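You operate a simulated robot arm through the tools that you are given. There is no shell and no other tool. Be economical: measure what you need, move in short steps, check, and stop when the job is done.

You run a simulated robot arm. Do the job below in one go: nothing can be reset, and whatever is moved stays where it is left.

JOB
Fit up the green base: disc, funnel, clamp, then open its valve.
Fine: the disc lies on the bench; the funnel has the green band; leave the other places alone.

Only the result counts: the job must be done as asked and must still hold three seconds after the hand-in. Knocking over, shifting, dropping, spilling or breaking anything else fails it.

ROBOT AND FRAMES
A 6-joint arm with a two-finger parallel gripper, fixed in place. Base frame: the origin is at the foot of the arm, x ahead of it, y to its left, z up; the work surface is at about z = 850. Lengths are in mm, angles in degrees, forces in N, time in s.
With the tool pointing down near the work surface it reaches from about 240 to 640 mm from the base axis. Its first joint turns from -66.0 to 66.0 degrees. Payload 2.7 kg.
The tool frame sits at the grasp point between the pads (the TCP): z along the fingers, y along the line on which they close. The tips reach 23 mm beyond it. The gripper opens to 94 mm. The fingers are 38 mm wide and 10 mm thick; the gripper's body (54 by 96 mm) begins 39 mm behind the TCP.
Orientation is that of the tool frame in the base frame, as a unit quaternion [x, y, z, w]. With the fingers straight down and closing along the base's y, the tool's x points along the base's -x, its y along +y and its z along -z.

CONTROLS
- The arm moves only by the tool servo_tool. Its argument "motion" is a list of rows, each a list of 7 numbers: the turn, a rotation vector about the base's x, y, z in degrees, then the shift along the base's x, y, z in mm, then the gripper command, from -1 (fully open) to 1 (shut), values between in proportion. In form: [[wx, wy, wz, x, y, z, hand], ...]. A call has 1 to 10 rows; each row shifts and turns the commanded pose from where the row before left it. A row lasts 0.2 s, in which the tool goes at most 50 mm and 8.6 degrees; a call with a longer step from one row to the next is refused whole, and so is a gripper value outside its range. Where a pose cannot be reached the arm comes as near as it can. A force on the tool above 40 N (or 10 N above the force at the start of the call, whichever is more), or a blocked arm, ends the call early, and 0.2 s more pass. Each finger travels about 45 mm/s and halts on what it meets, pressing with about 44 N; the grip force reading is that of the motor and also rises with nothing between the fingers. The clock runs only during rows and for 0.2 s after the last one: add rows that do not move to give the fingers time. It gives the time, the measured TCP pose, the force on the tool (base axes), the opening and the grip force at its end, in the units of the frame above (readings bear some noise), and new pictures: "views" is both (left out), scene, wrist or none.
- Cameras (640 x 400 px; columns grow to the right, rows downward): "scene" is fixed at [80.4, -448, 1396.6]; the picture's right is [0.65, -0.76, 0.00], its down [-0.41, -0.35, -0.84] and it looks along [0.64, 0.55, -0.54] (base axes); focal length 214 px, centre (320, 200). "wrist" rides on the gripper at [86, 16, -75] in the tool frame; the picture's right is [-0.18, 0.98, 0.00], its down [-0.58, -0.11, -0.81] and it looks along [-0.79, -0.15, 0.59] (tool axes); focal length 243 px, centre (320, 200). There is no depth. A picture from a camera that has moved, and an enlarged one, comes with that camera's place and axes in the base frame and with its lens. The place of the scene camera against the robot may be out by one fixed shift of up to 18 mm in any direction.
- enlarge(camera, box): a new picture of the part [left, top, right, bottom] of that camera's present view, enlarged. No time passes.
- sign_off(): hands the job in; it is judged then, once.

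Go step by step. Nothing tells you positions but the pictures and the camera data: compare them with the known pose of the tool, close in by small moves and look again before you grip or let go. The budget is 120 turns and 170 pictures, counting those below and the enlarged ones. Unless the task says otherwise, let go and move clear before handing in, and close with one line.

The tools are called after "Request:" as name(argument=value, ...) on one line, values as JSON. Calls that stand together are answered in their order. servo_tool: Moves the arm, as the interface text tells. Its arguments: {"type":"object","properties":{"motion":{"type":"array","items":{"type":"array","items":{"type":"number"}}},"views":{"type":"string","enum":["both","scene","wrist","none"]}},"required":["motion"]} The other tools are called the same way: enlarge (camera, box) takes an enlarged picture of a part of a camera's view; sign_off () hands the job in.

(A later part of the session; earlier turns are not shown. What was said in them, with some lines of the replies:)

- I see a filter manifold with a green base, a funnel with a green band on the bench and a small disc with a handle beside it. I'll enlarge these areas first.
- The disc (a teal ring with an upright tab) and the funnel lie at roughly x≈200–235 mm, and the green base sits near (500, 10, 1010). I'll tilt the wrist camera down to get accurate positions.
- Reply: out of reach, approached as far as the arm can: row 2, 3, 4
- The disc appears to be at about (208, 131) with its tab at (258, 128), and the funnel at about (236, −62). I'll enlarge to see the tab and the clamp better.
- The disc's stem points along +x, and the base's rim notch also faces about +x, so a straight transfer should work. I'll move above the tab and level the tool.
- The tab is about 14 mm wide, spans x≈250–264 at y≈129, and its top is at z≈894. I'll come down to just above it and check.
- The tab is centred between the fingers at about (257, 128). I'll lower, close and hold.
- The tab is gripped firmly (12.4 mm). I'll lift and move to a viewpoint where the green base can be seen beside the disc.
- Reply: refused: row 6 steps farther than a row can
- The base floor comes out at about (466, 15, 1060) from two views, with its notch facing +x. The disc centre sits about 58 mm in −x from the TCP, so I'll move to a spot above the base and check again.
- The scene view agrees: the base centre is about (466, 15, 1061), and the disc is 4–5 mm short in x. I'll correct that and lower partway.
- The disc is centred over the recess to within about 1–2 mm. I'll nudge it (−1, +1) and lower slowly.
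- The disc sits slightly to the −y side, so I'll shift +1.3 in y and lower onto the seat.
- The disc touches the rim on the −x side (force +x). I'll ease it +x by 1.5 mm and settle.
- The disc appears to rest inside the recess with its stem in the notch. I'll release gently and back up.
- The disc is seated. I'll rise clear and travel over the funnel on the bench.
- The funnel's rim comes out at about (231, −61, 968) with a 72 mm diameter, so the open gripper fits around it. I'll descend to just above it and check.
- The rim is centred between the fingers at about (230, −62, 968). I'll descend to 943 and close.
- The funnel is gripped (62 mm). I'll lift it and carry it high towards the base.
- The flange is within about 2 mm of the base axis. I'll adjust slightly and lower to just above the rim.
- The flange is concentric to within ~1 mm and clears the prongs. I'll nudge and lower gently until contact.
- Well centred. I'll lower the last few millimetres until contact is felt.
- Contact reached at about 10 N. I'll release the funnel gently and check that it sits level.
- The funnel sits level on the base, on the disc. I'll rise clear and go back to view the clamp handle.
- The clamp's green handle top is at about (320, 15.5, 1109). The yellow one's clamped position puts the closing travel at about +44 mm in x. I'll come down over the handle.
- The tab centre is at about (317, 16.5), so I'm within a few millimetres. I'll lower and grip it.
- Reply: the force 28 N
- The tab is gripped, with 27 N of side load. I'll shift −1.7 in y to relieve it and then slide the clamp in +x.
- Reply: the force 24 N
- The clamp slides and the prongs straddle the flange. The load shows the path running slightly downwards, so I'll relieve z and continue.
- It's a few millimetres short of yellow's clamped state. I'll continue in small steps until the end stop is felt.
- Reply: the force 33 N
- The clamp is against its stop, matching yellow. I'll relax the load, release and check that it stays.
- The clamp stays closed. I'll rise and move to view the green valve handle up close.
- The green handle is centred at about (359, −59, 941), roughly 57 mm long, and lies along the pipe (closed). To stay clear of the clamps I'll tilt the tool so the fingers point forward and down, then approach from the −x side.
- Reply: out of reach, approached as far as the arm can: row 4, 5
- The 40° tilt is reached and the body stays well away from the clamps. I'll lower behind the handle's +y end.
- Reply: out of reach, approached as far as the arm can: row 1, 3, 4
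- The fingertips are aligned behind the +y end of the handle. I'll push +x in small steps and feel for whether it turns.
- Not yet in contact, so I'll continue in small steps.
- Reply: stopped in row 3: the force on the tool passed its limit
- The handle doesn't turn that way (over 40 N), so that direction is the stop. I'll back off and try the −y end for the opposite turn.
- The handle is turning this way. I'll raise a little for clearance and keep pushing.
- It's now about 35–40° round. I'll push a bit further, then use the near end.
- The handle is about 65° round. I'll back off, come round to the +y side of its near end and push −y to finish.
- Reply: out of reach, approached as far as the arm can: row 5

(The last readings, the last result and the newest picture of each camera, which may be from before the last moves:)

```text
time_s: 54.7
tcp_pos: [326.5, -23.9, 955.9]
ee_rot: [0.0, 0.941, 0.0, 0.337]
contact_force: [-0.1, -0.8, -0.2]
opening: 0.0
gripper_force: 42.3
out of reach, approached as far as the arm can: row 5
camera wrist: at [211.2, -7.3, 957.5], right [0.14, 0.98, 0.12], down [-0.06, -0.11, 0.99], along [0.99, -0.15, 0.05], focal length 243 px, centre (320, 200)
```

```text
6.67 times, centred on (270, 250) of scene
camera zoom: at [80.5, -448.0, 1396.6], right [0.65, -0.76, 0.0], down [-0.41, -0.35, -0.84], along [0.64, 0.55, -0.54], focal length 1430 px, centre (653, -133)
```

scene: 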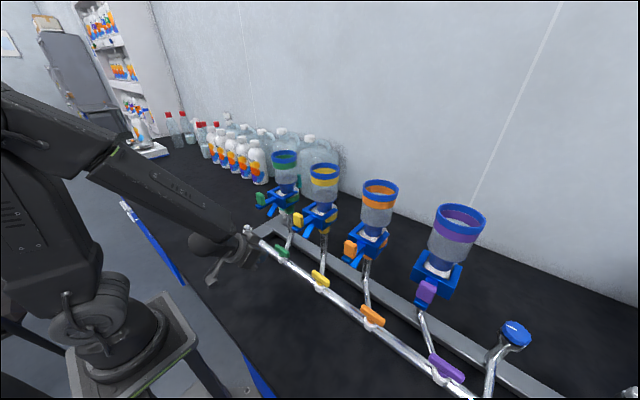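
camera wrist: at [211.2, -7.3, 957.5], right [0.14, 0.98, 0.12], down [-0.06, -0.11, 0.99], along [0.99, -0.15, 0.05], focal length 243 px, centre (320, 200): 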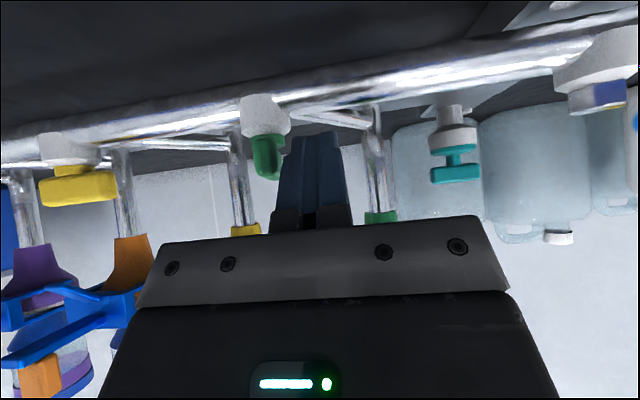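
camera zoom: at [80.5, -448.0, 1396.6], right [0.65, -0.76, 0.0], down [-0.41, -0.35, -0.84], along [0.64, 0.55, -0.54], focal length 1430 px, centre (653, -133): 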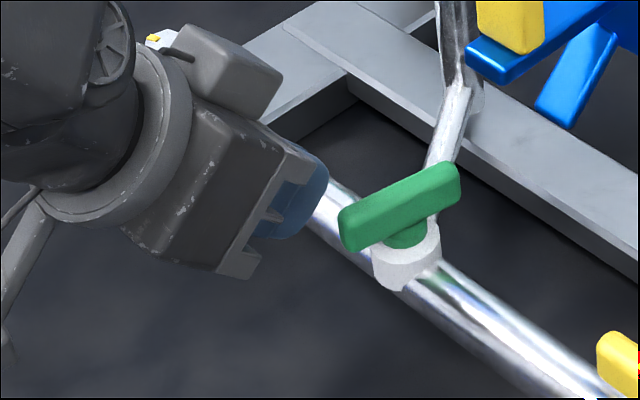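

It's now at about 79°. I'll lower slightly and push the near end in −y until the stop is felt.

Request:
servo_tool(motion=[[0, 0, 0, -4, 0, -7, 1], [0, 0, 0, 0, -6, 0, 1], [0, 0, 0, 0, -3, 0, 1], [0, 0, 0, 0, -2, 0, 1], [0, 0, 0, 0, -2, 0, 1], [0, 0, 0, 0, -2, 0, 1], [0, 0, 0, 0, -2, 0, 1], [0, 0, 0, 0, 0, 0, 1]], views="wrist")

Request:
enlarge(camera="scene", box=[230, 220, 310, 280])

```text
time_s: 56.5
tcp_pos: [322.2, -41.7, 948.4]
ee_rot: [0.002, 0.941, -0.001, 0.338]
contact_force: [-1.9, 0.9, -0.6]
opening: 0.2
gripper_force: 42.7
camera wrist: at [207.9, -24.6, 950.5], right [0.14, 0.98, 0.12], down [-0.06, -0.11, 0.99], along [0.99, -0.15, 0.05], focal length 243 px, centre (320, 200)
```

wrist: 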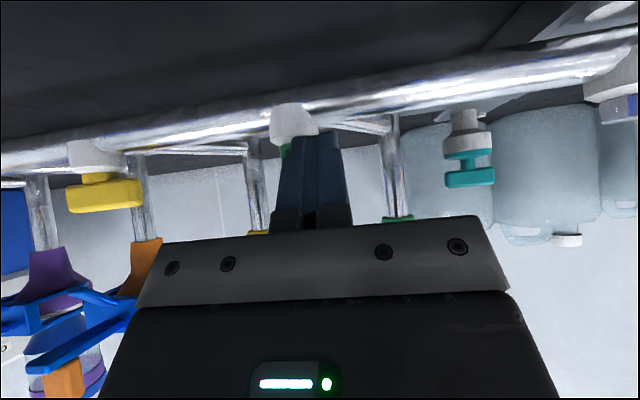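

```text
6.67 times, centred on (270, 250) of scene
camera zoom: at [80.4, -447.9, 1396.6], right [0.65, -0.76, 0.0], down [-0.41, -0.35, -0.84], along [0.64, 0.55, -0.54], focal length 1430 px, centre (653, -133)
```

zoom: 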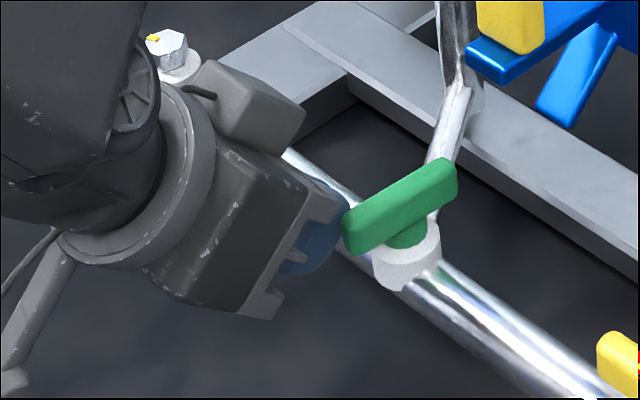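

Request:
servo_tool(motion=[[0, 0, 0, 0, -2, 0, 1], [0, 0, 0, 0, -2, 0, 1], [0, 0, 0, 0, -1.5, 0, 1], [0, 0, 0, 0, -1.5, 0, 1], [0, 0, 0, 0, 0, 0, 1]], views="none")

Request:
enlarge(camera="scene", box=[230, 220, 310, 280])

```text
time_s: 57.7
tcp_pos: [322.4, -44.4, 948.5]
ee_rot: [-0.004, 0.94, 0.004, 0.34]
contact_force: [-2.2, 8.8, 3.0]
opening: 0.0
gripper_force: 42.5
stopped in row 5: the force on the tool passed its limit (the readings are from after the stop); the commanded pose is now the measured one
```

```text
6.67 times, centred on (270, 250) of scene
camera zoom: at [80.3, -447.8, 1396.7], right [0.65, -0.76, 0.0], down [-0.41, -0.35, -0.84], along [0.64, 0.55, -0.54], focal length 1430 px, centre (653, -133)
```

zoom: 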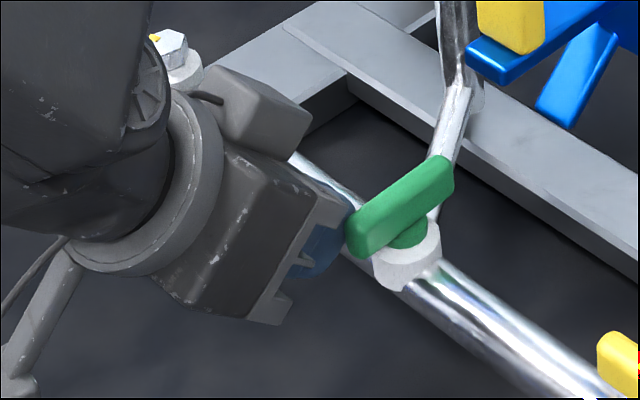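

The valve hit its stop at about 90°, so it's fully open. I'll back away, raise, and level the tool.

Request:
servo_tool(motion=[[0, 0, 0, 0, 8, 0, 1], [0, 0, 0, -15, 0, 5, 1], [0, 0, 0, -20, 0, 20, 1], [0, 0, 0, -5, 0, 45, 1], [0, 8, 0, 0, 0, 45, 1], [0, 8, 0, 0, 0, 45, 1], [0, 8, 0, 0, 0, 40, 1], [0, 8, 0, 0, 0, 40, 0.5], [0, 8, 0, 0, 0, 20, 0], [0, 0, 0, 0, 0, 0, 0]], views="both")

Request:
enlarge(camera="scene", box=[235, 140, 345, 300])

Request:
enlarge(camera="wrist", box=[200, 0, 440, 200])

```text
time_s: 59.9
tcp_pos: [292.9, -49.5, 1193.5]
ee_rot: [-0.002, 1.0, 0.003, -0.005]
contact_force: [-0.5, 0.6, -0.7]
opening: 47.0
gripper_force: 0.0
out of reach, approached as far as the arm can: row 4
camera wrist: at [206.4, -35.2, 1268.5], right [0.18, 0.98, 0.01], down [0.59, -0.11, 0.8], along [0.79, -0.14, -0.6], focal length 243 px, centre (320, 200)
```

scene: 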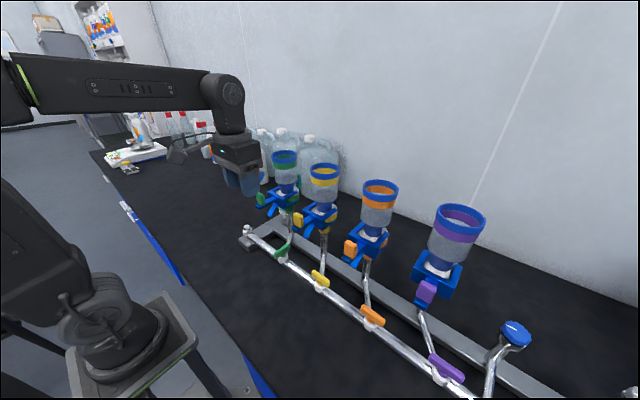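
wrist: 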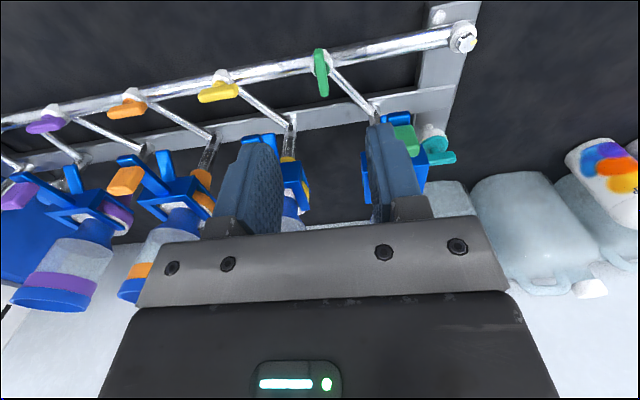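

```text
2.50 times, centred on (290, 220) of scene
camera zoom: at [80.5, -448.0, 1396.6], right [0.65, -0.76, 0.0], down [-0.41, -0.35, -0.84], along [0.64, 0.55, -0.54], focal length 536 px, centre (395, 150)
```

zoom: 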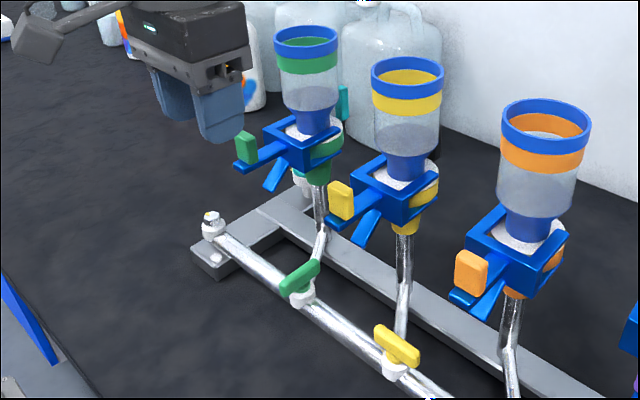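

```text
2.00 times, centred on (320, 100) of wrist
camera zoom: at [206.4, -35.2, 1268.5], right [0.18, 0.98, 0.01], down [0.59, -0.11, 0.8], along [0.79, -0.14, -0.6], focal length 485 px, centre (320, 400)
```

zoom: 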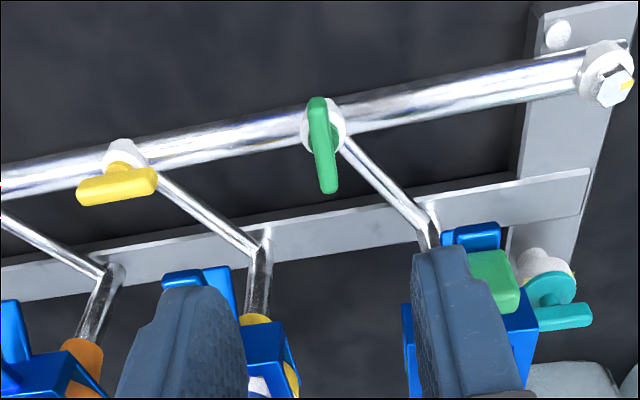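

Everything matches the neighbouring places: disc and funnel are seated, the clamp is closed and the green handle is turned 90°. The arm is clear, so I'll hand in.

Request:
sign_off()

```text
The job is handed in.
```

The green base is fitted with its disc, the green-banded funnel and the closed clamp, and its valve is turned a full 90° to its stop. I took that as open; the job has been handed in.
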